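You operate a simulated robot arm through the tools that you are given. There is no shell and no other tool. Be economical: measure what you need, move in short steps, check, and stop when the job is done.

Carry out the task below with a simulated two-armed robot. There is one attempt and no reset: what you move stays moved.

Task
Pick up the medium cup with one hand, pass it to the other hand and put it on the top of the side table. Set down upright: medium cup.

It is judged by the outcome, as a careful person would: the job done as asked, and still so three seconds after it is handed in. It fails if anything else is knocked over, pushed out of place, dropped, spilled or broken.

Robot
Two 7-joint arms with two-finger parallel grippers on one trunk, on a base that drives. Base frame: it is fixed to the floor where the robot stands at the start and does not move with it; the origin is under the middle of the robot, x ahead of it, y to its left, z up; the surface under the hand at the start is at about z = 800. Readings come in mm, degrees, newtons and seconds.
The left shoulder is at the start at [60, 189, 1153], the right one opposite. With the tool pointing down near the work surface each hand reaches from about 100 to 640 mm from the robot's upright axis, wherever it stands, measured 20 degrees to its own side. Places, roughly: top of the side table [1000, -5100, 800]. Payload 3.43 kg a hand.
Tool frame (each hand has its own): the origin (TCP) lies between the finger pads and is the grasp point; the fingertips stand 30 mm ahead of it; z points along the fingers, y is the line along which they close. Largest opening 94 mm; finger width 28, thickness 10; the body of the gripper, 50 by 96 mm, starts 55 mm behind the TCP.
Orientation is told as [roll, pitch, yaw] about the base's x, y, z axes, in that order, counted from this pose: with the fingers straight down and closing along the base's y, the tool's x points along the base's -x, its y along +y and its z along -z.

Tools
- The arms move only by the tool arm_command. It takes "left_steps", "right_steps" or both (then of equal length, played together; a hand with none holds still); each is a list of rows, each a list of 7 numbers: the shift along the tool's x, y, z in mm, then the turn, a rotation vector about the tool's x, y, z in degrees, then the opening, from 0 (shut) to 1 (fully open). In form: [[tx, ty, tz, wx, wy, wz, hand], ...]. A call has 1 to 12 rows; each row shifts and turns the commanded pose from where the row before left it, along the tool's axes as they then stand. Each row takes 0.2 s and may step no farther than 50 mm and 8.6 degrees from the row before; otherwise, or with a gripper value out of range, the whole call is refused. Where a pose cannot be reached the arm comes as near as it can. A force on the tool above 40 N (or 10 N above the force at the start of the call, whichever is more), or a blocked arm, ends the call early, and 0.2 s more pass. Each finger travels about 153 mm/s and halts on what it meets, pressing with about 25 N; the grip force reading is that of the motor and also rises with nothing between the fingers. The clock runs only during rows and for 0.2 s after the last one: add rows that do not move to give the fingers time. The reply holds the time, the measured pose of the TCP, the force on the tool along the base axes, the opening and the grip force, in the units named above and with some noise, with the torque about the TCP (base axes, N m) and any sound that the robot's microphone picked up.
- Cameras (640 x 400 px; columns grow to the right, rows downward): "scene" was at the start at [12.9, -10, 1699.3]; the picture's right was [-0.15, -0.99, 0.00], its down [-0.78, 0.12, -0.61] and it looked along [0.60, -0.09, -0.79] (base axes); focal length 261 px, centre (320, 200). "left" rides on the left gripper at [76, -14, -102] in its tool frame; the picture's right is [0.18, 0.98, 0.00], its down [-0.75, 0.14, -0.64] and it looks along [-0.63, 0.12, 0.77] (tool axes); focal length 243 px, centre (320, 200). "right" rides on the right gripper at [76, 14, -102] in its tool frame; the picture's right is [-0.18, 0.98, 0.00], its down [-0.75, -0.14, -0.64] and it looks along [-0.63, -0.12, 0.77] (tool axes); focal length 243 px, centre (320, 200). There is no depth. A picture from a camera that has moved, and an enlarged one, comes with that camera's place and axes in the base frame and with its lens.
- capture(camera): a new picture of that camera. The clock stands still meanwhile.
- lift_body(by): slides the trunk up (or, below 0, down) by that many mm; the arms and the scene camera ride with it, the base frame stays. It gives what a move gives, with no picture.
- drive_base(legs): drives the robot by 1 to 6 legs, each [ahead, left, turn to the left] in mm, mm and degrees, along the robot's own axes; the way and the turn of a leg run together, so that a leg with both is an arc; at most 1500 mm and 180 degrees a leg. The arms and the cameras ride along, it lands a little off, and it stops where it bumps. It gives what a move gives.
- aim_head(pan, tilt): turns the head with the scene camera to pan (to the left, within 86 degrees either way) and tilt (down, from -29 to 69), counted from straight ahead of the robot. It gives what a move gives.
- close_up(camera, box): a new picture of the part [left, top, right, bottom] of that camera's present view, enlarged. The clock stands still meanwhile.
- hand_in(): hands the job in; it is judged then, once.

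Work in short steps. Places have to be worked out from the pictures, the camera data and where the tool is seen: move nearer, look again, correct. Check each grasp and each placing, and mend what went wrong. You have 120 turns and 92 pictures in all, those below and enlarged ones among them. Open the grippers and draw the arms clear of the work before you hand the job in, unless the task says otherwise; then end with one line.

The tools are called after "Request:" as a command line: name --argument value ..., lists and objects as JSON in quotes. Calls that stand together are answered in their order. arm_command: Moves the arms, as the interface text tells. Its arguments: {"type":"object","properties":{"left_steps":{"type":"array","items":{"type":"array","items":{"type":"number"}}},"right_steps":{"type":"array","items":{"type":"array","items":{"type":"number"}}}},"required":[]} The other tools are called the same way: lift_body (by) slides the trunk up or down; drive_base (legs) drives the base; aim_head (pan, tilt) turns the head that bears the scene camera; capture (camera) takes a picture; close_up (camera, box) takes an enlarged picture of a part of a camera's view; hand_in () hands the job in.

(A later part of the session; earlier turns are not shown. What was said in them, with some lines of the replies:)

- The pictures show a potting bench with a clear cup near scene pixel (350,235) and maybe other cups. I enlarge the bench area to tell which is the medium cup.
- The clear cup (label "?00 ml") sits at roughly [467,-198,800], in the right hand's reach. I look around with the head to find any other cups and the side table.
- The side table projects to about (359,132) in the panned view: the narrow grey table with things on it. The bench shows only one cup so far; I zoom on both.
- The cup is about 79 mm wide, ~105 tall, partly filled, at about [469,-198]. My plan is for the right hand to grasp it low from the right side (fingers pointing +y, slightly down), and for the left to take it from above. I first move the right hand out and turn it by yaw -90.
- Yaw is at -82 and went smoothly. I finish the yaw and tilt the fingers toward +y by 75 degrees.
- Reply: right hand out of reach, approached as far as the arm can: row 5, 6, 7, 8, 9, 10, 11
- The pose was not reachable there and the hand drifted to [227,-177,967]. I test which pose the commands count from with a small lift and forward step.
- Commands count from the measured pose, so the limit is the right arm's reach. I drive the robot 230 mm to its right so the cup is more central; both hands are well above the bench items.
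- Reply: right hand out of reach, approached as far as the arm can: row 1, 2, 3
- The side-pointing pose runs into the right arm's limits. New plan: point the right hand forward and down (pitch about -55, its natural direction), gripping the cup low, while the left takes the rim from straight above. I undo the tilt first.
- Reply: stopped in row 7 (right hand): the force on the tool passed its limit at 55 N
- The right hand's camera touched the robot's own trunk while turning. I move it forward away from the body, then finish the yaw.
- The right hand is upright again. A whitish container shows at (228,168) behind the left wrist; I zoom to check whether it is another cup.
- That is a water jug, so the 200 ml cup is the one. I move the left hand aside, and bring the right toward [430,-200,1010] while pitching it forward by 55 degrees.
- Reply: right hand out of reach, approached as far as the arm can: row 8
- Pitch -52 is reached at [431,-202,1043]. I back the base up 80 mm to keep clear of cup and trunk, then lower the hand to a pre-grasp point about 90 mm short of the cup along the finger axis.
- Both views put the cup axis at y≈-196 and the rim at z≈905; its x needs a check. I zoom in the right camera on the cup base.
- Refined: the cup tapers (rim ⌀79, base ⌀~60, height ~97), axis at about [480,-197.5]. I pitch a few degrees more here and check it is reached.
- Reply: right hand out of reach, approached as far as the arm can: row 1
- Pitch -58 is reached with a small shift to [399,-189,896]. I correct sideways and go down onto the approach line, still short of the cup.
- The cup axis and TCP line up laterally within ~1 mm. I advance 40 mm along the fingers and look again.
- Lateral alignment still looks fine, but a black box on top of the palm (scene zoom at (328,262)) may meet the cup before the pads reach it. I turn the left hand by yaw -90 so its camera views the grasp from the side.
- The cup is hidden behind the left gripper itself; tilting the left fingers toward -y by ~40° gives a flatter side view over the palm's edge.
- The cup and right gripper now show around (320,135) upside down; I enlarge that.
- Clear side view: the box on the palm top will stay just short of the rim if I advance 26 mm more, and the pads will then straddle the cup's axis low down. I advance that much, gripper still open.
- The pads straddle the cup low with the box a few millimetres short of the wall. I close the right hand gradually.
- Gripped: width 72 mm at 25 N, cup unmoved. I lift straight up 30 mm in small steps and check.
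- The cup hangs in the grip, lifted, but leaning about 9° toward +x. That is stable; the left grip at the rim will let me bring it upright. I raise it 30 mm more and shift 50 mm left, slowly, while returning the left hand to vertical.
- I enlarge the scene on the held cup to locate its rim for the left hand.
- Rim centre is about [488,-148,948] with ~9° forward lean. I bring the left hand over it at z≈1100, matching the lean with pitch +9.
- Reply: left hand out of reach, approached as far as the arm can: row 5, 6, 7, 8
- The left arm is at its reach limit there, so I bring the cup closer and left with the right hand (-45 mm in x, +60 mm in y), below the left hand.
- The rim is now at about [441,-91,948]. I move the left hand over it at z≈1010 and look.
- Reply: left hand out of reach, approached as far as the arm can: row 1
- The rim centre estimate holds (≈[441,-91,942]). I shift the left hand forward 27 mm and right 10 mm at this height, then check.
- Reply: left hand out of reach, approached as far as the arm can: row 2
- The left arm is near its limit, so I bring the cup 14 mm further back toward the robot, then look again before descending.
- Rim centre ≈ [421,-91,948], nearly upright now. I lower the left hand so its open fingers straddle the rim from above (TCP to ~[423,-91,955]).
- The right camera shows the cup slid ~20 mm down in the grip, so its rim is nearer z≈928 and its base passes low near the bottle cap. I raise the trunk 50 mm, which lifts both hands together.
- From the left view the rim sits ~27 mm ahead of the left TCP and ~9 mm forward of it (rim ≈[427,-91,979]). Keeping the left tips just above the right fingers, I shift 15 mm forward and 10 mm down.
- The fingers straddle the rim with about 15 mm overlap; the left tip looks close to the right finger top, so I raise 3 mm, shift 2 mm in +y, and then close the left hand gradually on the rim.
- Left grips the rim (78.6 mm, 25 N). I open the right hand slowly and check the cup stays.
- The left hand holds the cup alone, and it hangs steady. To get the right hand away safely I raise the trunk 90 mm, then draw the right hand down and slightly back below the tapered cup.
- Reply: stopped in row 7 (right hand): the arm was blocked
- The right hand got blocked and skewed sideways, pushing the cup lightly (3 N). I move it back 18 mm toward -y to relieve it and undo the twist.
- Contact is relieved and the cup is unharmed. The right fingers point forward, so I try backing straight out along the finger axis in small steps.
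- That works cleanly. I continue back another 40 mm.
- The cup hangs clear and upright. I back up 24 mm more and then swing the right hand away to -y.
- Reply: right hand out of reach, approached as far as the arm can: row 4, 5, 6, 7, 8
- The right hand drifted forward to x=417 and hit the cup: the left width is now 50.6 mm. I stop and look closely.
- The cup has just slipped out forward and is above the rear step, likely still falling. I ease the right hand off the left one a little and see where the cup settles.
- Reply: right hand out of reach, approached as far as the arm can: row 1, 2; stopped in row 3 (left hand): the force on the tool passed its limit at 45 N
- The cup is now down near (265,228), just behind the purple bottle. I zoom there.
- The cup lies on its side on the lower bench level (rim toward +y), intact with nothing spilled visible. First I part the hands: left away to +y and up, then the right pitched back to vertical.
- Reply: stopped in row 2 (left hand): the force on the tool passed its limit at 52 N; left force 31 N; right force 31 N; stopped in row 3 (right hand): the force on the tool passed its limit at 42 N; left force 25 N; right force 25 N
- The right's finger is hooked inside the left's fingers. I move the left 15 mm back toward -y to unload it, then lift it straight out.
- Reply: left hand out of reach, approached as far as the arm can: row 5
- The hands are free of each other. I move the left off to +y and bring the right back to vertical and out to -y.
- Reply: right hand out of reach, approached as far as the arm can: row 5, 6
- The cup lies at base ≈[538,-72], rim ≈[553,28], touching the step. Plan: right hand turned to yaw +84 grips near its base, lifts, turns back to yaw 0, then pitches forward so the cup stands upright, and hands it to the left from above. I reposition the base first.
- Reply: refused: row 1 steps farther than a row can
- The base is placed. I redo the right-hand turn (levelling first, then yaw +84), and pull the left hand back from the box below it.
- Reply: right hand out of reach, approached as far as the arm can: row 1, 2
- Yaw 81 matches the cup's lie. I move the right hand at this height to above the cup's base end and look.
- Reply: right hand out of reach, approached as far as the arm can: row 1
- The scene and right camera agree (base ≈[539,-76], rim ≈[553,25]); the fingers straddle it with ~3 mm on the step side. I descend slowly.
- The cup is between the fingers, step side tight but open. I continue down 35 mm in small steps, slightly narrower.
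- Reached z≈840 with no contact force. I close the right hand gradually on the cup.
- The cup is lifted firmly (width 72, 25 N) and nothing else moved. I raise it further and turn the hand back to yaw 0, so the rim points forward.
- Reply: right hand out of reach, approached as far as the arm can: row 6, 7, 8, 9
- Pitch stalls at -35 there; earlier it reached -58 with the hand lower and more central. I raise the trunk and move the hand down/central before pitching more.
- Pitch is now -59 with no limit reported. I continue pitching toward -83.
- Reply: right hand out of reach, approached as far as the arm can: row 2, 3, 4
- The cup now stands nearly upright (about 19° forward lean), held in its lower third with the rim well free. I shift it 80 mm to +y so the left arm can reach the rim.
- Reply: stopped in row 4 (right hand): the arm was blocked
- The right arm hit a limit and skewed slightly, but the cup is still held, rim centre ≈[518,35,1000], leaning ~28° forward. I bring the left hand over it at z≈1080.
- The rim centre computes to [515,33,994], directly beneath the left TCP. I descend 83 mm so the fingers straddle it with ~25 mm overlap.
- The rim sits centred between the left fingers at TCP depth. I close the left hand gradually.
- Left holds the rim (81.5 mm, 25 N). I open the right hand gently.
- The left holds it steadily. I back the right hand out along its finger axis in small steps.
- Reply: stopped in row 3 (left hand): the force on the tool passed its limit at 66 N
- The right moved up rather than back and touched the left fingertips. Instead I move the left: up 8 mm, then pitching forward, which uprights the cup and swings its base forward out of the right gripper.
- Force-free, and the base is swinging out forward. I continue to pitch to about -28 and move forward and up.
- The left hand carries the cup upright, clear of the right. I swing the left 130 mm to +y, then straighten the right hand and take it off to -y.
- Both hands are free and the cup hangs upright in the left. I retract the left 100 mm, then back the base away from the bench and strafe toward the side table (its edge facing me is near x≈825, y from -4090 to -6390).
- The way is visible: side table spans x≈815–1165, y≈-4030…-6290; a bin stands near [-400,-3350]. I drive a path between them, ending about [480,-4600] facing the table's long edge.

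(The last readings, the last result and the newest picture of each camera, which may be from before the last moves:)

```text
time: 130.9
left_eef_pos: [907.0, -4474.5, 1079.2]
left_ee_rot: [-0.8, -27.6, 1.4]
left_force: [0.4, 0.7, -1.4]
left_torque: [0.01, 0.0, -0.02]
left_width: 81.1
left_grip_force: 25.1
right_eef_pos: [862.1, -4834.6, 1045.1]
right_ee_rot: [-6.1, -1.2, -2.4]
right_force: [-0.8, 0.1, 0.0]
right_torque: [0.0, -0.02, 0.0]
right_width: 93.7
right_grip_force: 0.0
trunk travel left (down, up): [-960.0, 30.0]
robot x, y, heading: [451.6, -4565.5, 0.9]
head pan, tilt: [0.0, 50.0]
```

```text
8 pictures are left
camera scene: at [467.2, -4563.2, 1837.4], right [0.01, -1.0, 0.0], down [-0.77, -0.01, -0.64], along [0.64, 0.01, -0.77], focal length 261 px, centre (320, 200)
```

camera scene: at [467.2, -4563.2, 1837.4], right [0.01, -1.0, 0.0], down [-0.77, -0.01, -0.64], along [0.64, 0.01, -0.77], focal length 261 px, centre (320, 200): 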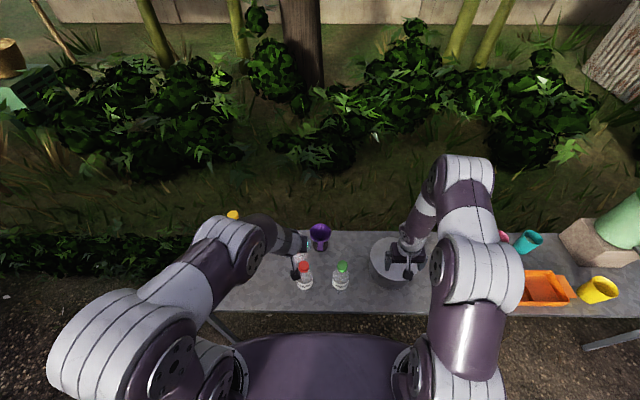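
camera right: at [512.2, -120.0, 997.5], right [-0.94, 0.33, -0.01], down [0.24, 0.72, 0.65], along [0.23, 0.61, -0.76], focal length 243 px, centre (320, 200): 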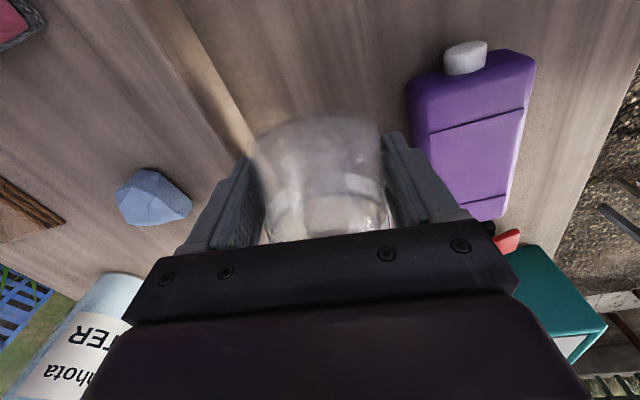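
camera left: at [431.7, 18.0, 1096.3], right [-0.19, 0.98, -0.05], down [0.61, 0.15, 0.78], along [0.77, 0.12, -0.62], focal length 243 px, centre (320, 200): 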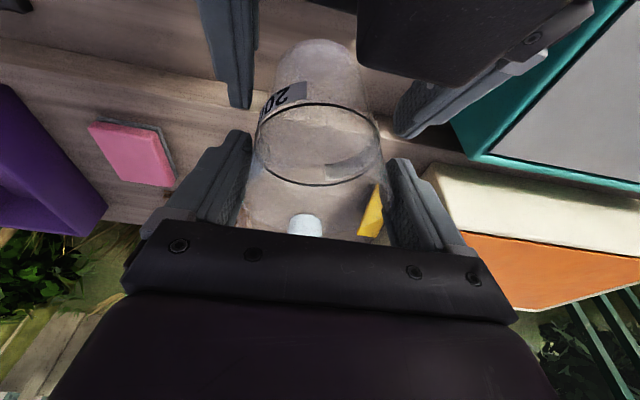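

I'm at the table; a red-capped bottle seems to stand right near the point under the cup. I zoom in to find the free area.

Request:
close_up --camera "scene" --box '[190, 210, 390, 330]'

```text
3.20 times, centred on (290, 270) of scene
camera zoom: at [467.2, -4563.2, 1837.4], right [0.01, -1.0, 0.0], down [-0.77, -0.01, -0.64], along [0.64, 0.01, -0.77], focal length 836 px, centre (416, -24)
```

zoom: 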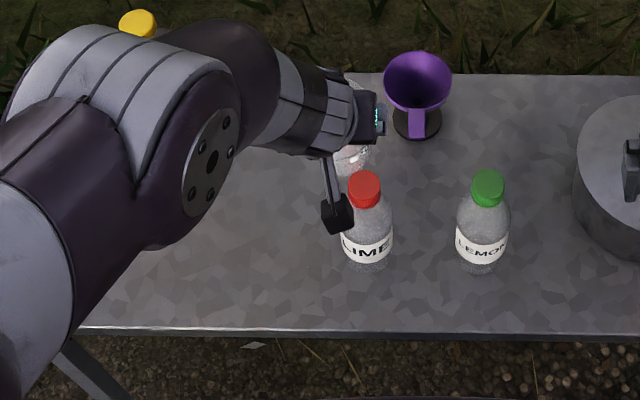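

Lime bottle is at [857,-4495], lemon [857,-4638]; the table left of them is free until a canister near [1081,-4323]. I shift the base 125 mm to +y so the cup is over [905,-4350], and turn the head to inspect.

Request:
drive_base --legs '[[0, 125, 0]]'

Request:
aim_head --pan 25 --tilt 50

Request:
capture --camera "left"

```text
time: 132.2
left_eef_pos: [905.4, -4350.0, 1080.1]
left_ee_rot: [-0.8, -27.8, 1.3]
left_force: [1.2, -0.3, -0.9]
left_torque: [0.02, -0.04, 0.0]
left_width: 81.1
left_grip_force: 25.2
right_eef_pos: [860.2, -4709.6, 1043.6]
right_ee_rot: [-6.0, -1.1, -2.6]
right_force: [1.5, 0.1, -0.7]
right_torque: [0.0, 0.0, 0.01]
right_width: 94.0
right_grip_force: 0.1
trunk travel left (down, up): [-960.0, 30.0]
robot x, y, heading: [446.7, -4437.8, 0.5]
head pan, tilt: [0.0, 50.0]
```

```text
time: 133.1
left_eef_pos: [905.1, -4347.9, 1079.2]
left_ee_rot: [-0.8, -27.8, 1.4]
left_force: [0.1, 0.3, -0.9]
left_torque: [-0.01, 0.02, 0.01]
left_width: 81.1
left_grip_force: 24.6
right_eef_pos: [859.5, -4708.3, 1045.5]
right_ee_rot: [-6.0, -1.2, -2.4]
right_force: [0.1, 0.0, -0.1]
right_torque: [-0.02, 0.0, 0.01]
right_width: 94.1
right_grip_force: 0.0
trunk travel left (down, up): [-960.0, 30.0]
robot x, y, heading: [447.8, -4436.8, 0.6]
head pan, tilt: [25.0, 50.0]
```

```text
6 pictures are left
camera left: at [789.2, -4363.6, 1135.0], right [-0.18, 0.98, -0.1], down [0.37, 0.16, 0.92], along [0.91, 0.13, -0.39], focal length 243 px, centre (320, 200)
```

left: 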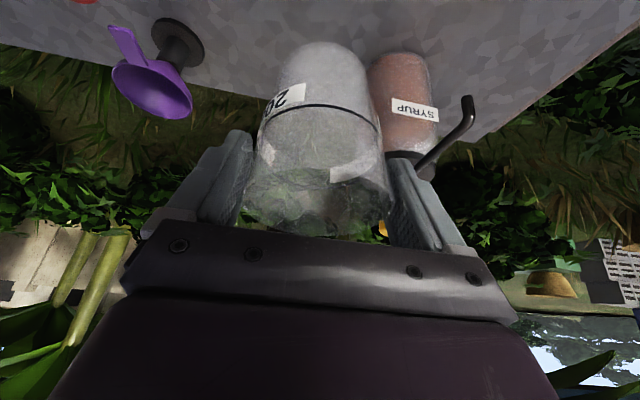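

The space beneath the cup is clear (syrup canister ~150 mm away). I lower the cup 150 mm straight down with the left arm.

Request:
arm_command --left_steps '[[11.7, 0, 22.1, 0, 0, 0, 0.5], [11.7, 0, 22.1, 0, 0, 0, 0.5], [11.7, 0, 22.1, 0, 0, 0, 0.5], [11.7, 0, 22.1, 0, 0, 0, 0.5], [11.7, 0, 22.1, 0, 0, 0, 0.5], [9.3, 0, 17.7, 0, 0, 0, 0.5], [0, 0, 0, 0, 0, 0, 0.5]]'

Request:
capture --camera "scene"

```text
time: 134.7
left_eef_pos: [904.6, -4349.5, 935.7]
left_ee_rot: [-0.8, -27.8, 1.4]
left_force: [-0.6, -1.3, -0.5]
left_torque: [-0.04, 0.02, 0.0]
left_width: 81.6
left_grip_force: 24.9
right_eef_pos: [861.3, -4708.1, 1044.7]
right_ee_rot: [-6.1, -1.2, -2.5]
right_force: [-0.2, -1.0, 0.2]
right_torque: [0.01, 0.0, 0.01]
right_width: 94.0
right_grip_force: 0.1
trunk travel left (down, up): [-960.0, 30.0]
robot x, y, heading: [452.2, -4438.1, 0.8]
head pan, tilt: [25.0, 50.0]
```

```text
5 pictures are left
camera scene: at [457.8, -4404.1, 1837.3], right [0.43, -0.9, 0.0], down [-0.69, -0.33, -0.64], along [0.58, 0.28, -0.77], focal length 261 px, centre (320, 200)
```

scene: 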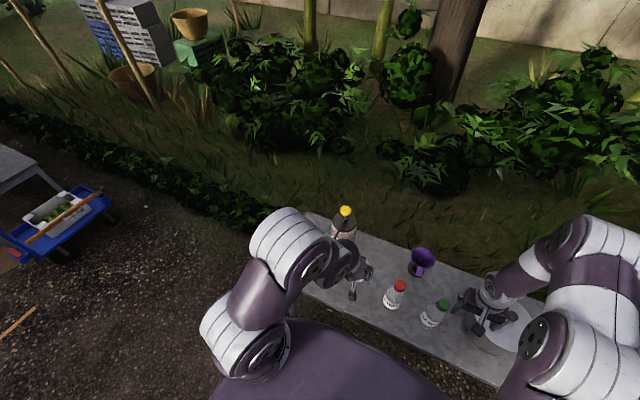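

Clear so far; the base should be about 35 mm above the table. I lower in small steps watching the force.

Request:
arm_command --left_steps '[[3.3, 0, 6.2, 0, 0, 0, 0.5], [3.3, 0, 6.2, 0, 0, 0, 0.5], [2.3, 0, 4.4, 0, 0, 0, 0.5], [1.4, 0, 2.7, 0, 0, 0, 0.5], [0, 0, 0, 0, 0, 0, 0.5]]'

Request:
capture --camera "left"

```text
time: 135.9
left_eef_pos: [905.8, -4350.3, 912.1]
left_ee_rot: [-0.9, -27.7, 1.3]
left_force: [0.4, 0.4, -1.2]
left_torque: [-0.02, -0.02, -0.01]
left_width: 81.2
left_grip_force: 25.0
right_eef_pos: [861.1, -4708.6, 1045.6]
right_ee_rot: [-6.1, -1.1, -2.5]
right_force: [-0.5, 0.3, 0.3]
right_torque: [-0.01, 0.0, -0.02]
right_width: 94.2
right_grip_force: 0.1
trunk travel left (down, up): [-960.0, 30.0]
robot x, y, heading: [450.9, -4438.5, 0.9]
head pan, tilt: [25.0, 50.0]
```

```text
4 pictures are left
camera left: at [789.7, -4365.8, 967.7], right [-0.18, 0.98, -0.1], down [0.37, 0.16, 0.92], along [0.91, 0.13, -0.39], focal length 243 px, centre (320, 200)
```

left: 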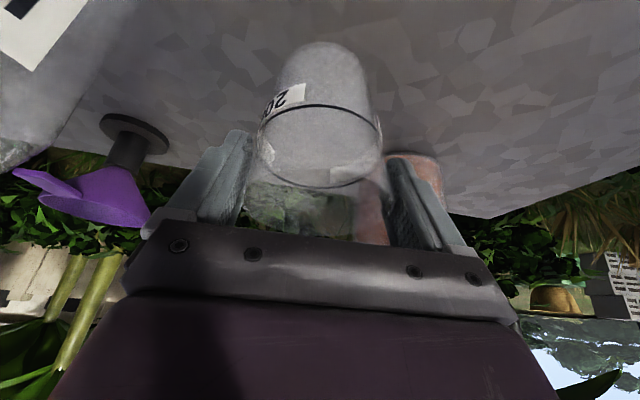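

No contact yet; from this view the base may still be ~30 mm above the table. I lower 24 mm in 3 mm steps.

Request:
arm_command --left_steps '[[1.4, 0, 2.65, 0, 0, 0, 0.5], [1.4, 0, 2.65, 0, 0, 0, 0.5], [1.4, 0, 2.65, 0, 0, 0, 0.5], [1.4, 0, 2.65, 0, 0, 0, 0.5], [1.4, 0, 2.65, 0, 0, 0, 0.5], [1.4, 0, 2.65, 0, 0, 0, 0.5], [1.4, 0, 2.65, 0, 0, 0, 0.5], [0, 0, 0, 0, 0, 0, 0.5]]'

```text
time: 137.7
left_eef_pos: [905.3, -4350.1, 892.2]
left_ee_rot: [-0.8, -27.9, 1.4]
left_force: [-0.1, -1.2, 0.9]
left_torque: [0.01, -0.02, 0.02]
left_width: 81.3
left_grip_force: 25.1
right_eef_pos: [860.9, -4709.1, 1045.0]
right_ee_rot: [-6.1, -1.3, -2.6]
right_force: [-0.2, 0.0, -0.4]
right_torque: [0.03, 0.01, -0.01]
right_width: 93.8
right_grip_force: 0.2
trunk travel left (down, up): [-960.0, 30.0]
robot x, y, heading: [450.0, -4438.6, 0.6]
head pan, tilt: [25.0, 50.0]
```

Still no contact at TCP z=892. I go on in 2.5 mm steps.

Request:
arm_command --left_steps '[[1.2, 0, 2.2, 0, 0, 0, 0.5], [1.2, 0, 2.2, 0, 0, 0, 0.5], [1.2, 0, 2.2, 0, 0, 0, 0.5], [1.2, 0, 2.2, 0, 0, 0, 0.5], [0, 0, 0, 0, 0, 0, 0.5]]'

```text
time: 138.9
left_eef_pos: [904.9, -4351.5, 883.0]
left_ee_rot: [-0.8, -27.8, 1.4]
left_force: [4.3, 1.4, 15.3]
left_torque: [0.12, -0.02, -0.05]
left_width: 81.2
left_grip_force: 24.8
right_eef_pos: [859.3, -4706.9, 1046.0]
right_ee_rot: [-6.1, -1.2, -2.4]
right_force: [0.3, 0.0, 0.1]
right_torque: [-0.01, 0.01, 0.0]
right_width: 93.9
right_grip_force: 0.1
trunk travel left (down, up): [-960.0, 30.0]
robot x, y, heading: [446.7, -4437.3, 0.6]
head pan, tilt: [25.0, 50.0]
```

Contact: 15 N upward. I ease up 2 mm and look before releasing.

Request:
arm_command --left_steps '[[-0.9, 0, -1.8, 0, 0, 0, 0.5], [0, 0, 0, 0, 0, 0, 0.5]]'

Request:
capture --camera "left"

```text
time: 139.5
left_eef_pos: [903.4, -4348.5, 882.8]
left_ee_rot: [-0.7, -27.6, 1.3]
left_force: [-0.5, -0.1, 0.4]
left_torque: [0.0, 0.02, 0.0]
left_width: 80.9
left_grip_force: 24.6
right_eef_pos: [861.5, -4707.4, 1045.0]
right_ee_rot: [-6.1, -1.3, -2.4]
right_force: [-0.1, 0.0, 0.6]
right_torque: [-0.01, 0.04, 0.02]
right_width: 94.1
right_grip_force: 0.0
trunk travel left (down, up): [-960.0, 30.0]
robot x, y, heading: [449.2, -4440.2, 0.7]
head pan, tilt: [25.0, 50.0]
```

```text
3 pictures are left
camera left: at [787.8, -4365.6, 938.9], right [-0.18, 0.98, -0.1], down [0.37, 0.16, 0.92], along [0.91, 0.13, -0.39], focal length 243 px, centre (320, 200)
```

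left: 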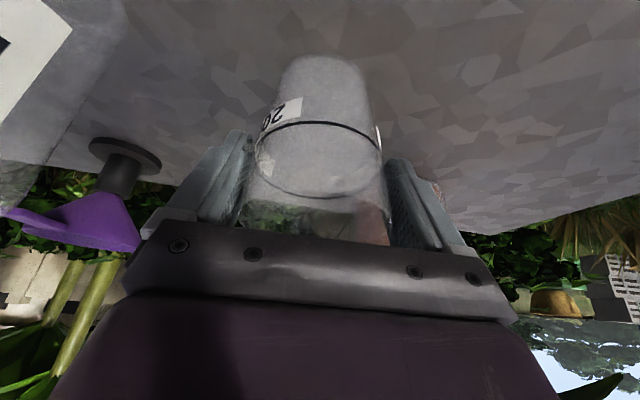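

The cup stands on the table, essentially upright. I lower 1 mm and open the left hand slowly.

Request:
arm_command --left_steps '[[0.5, 0, 0.9, 0, 0, 0, 0.5], [0, 0, 0, 0, 0, 0, 0.84], [0, 0, 0, 0, 0, 0, 0.87], [0, 0, 0, 0, 0, 0, 0.9], [0, 0, 0, 0, 0, 0, 0.95], [0, 0, 0, 0, 0, 0, 1], [0, 0, 0, 0, 0, 0, 1]]'

Request:
capture --camera "left"

```text
time: 141.1
left_eef_pos: [904.3, -4350.4, 884.2]
left_ee_rot: [-0.9, -27.7, 1.4]
left_force: [0.5, -0.3, 0.2]
left_torque: [-0.02, -0.02, 0.01]
left_width: 94.1
left_grip_force: 0.0
right_eef_pos: [861.2, -4707.2, 1044.2]
right_ee_rot: [-6.1, -1.2, -2.6]
right_force: [-0.4, -0.1, 0.3]
right_torque: [-0.01, 0.04, 0.0]
right_width: 94.2
right_grip_force: 0.1
trunk travel left (down, up): [-960.0, 30.0]
robot x, y, heading: [449.0, -4439.1, 0.7]
head pan, tilt: [25.0, 50.0]
```

```text
2 pictures are left
camera left: at [789.2, -4366.1, 938.4], right [-0.18, 0.98, -0.1], down [0.37, 0.16, 0.92], along [0.91, 0.13, -0.39], focal length 243 px, centre (320, 200)
```

left: 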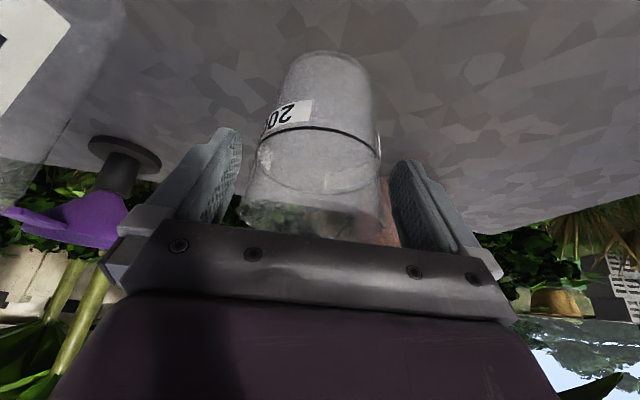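

The cup stands freely. I centre the fingers 3 mm and withdraw the left hand back and up along its axis.

Request:
arm_command --left_steps '[[0, -3, 0, 0, 0, 0, 1], [0, 0, -8, 0, 0, 0, 1], [0, 0, -12, 0, 0, 0, 1], [0, 0, -15, 0, 0, 0, 1], [0, 0, -20, 0, 0, 0, 1], [0, 0, -25, 0, 0, 0, 1], [0, 0, -30, 0, 0, 0, 1], [0, 0, -30, 0, 0, 0, 1]]'

Request:
drive_base --legs '[[-150, 0, 0]]'

Request:
aim_head --pan 8 --tilt 42

Request:
capture --camera "scene"

```text
time: 142.9
left_eef_pos: [838.0, -4354.1, 1007.7]
left_ee_rot: [-0.8, -27.7, 1.4]
left_force: [-0.3, -0.1, -0.3]
left_torque: [0.0, 0.01, -0.02]
left_width: 94.1
left_grip_force: 0.0
right_eef_pos: [859.5, -4708.8, 1045.0]
right_ee_rot: [-6.2, -1.2, -2.5]
right_force: [0.0, 0.1, -0.3]
right_torque: [0.01, 0.0, -0.01]
right_width: 93.7
right_grip_force: 0.1
trunk travel left (down, up): [-960.0, 30.0]
robot x, y, heading: [450.3, -4434.1, 0.7]
head pan, tilt: [25.0, 50.0]
```

```text
time: 144.2
left_eef_pos: [692.2, -4355.2, 1006.5]
left_ee_rot: [-0.9, -27.6, 1.5]
left_force: [0.3, 0.1, 0.1]
left_torque: [0.0, 0.05, 0.01]
left_width: 93.9
left_grip_force: 0.1
right_eef_pos: [713.6, -4709.2, 1044.2]
right_ee_rot: [-6.1, -1.1, -2.3]
right_force: [0.2, 0.0, -1.1]
right_torque: [-0.03, 0.04, 0.0]
right_width: 94.0
right_grip_force: 0.0
trunk travel left (down, up): [-960.0, 30.0]
robot x, y, heading: [298.9, -4441.4, 1.0]
head pan, tilt: [25.0, 50.0]
```

```text
time: 145.1
left_eef_pos: [689.9, -4354.6, 1008.1]
left_ee_rot: [-0.8, -27.8, 1.5]
left_force: [0.1, -0.2, 0.8]
left_torque: [0.0, -0.01, 0.01]
left_width: 94.2
left_grip_force: 0.1
right_eef_pos: [712.2, -4710.1, 1044.9]
right_ee_rot: [-6.0, -1.2, -2.3]
right_force: [-0.3, -0.8, -0.1]
right_torque: [0.0, -0.04, 0.03]
right_width: 94.0
right_grip_force: 0.2
trunk travel left (down, up): [-960.0, 30.0]
robot x, y, heading: [302.2, -4438.7, 0.9]
head pan, tilt: [8.0, 42.0]
```

```text
1 pictures are left
camera scene: at [320.7, -4426.9, 1848.6], right [0.16, -0.99, 0.0], down [-0.66, -0.1, -0.74], along [0.73, 0.12, -0.67], focal length 261 px, centre (320, 200)
```

scene: 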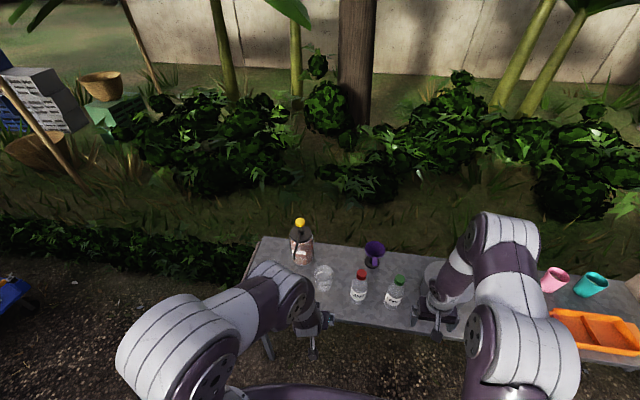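

The cup appears at (323,278) on the table; one last zoom confirms its stance.

Request:
close_up --camera "scene" --box '[270, 220, 430, 320]'

```text
4.00 times, centred on (350, 270) of scene
camera zoom: at [320.7, -4426.9, 1848.6], right [0.16, -0.99, 0.0], down [-0.66, -0.1, -0.74], along [0.73, 0.12, -0.67], focal length 1045 px, centre (200, -80)
```

zoom: 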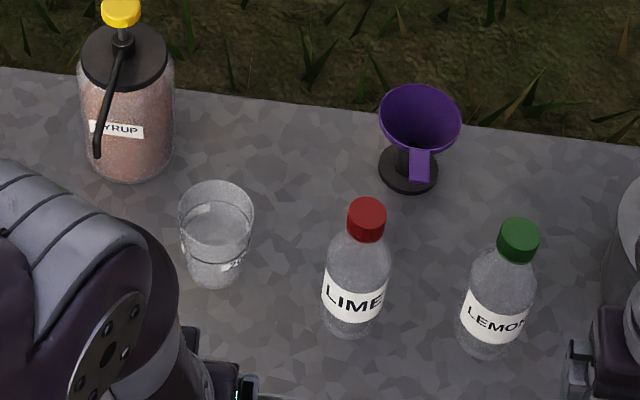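

The cup stands upright on the side table, the grippers are open and clear, and nothing on the table was disturbed. I hand in.

Request:
hand_in

```text
The job is handed in.
```

The medium cup is standing upright on the side table, passed from the right hand to the left and placed by the left. On the first handover the right hand bumped the cup and it fell onto the bench, so I picked it up and passed it again. It looked unbroken, I saw nothing spilled, and nothing else appeared disturbed.
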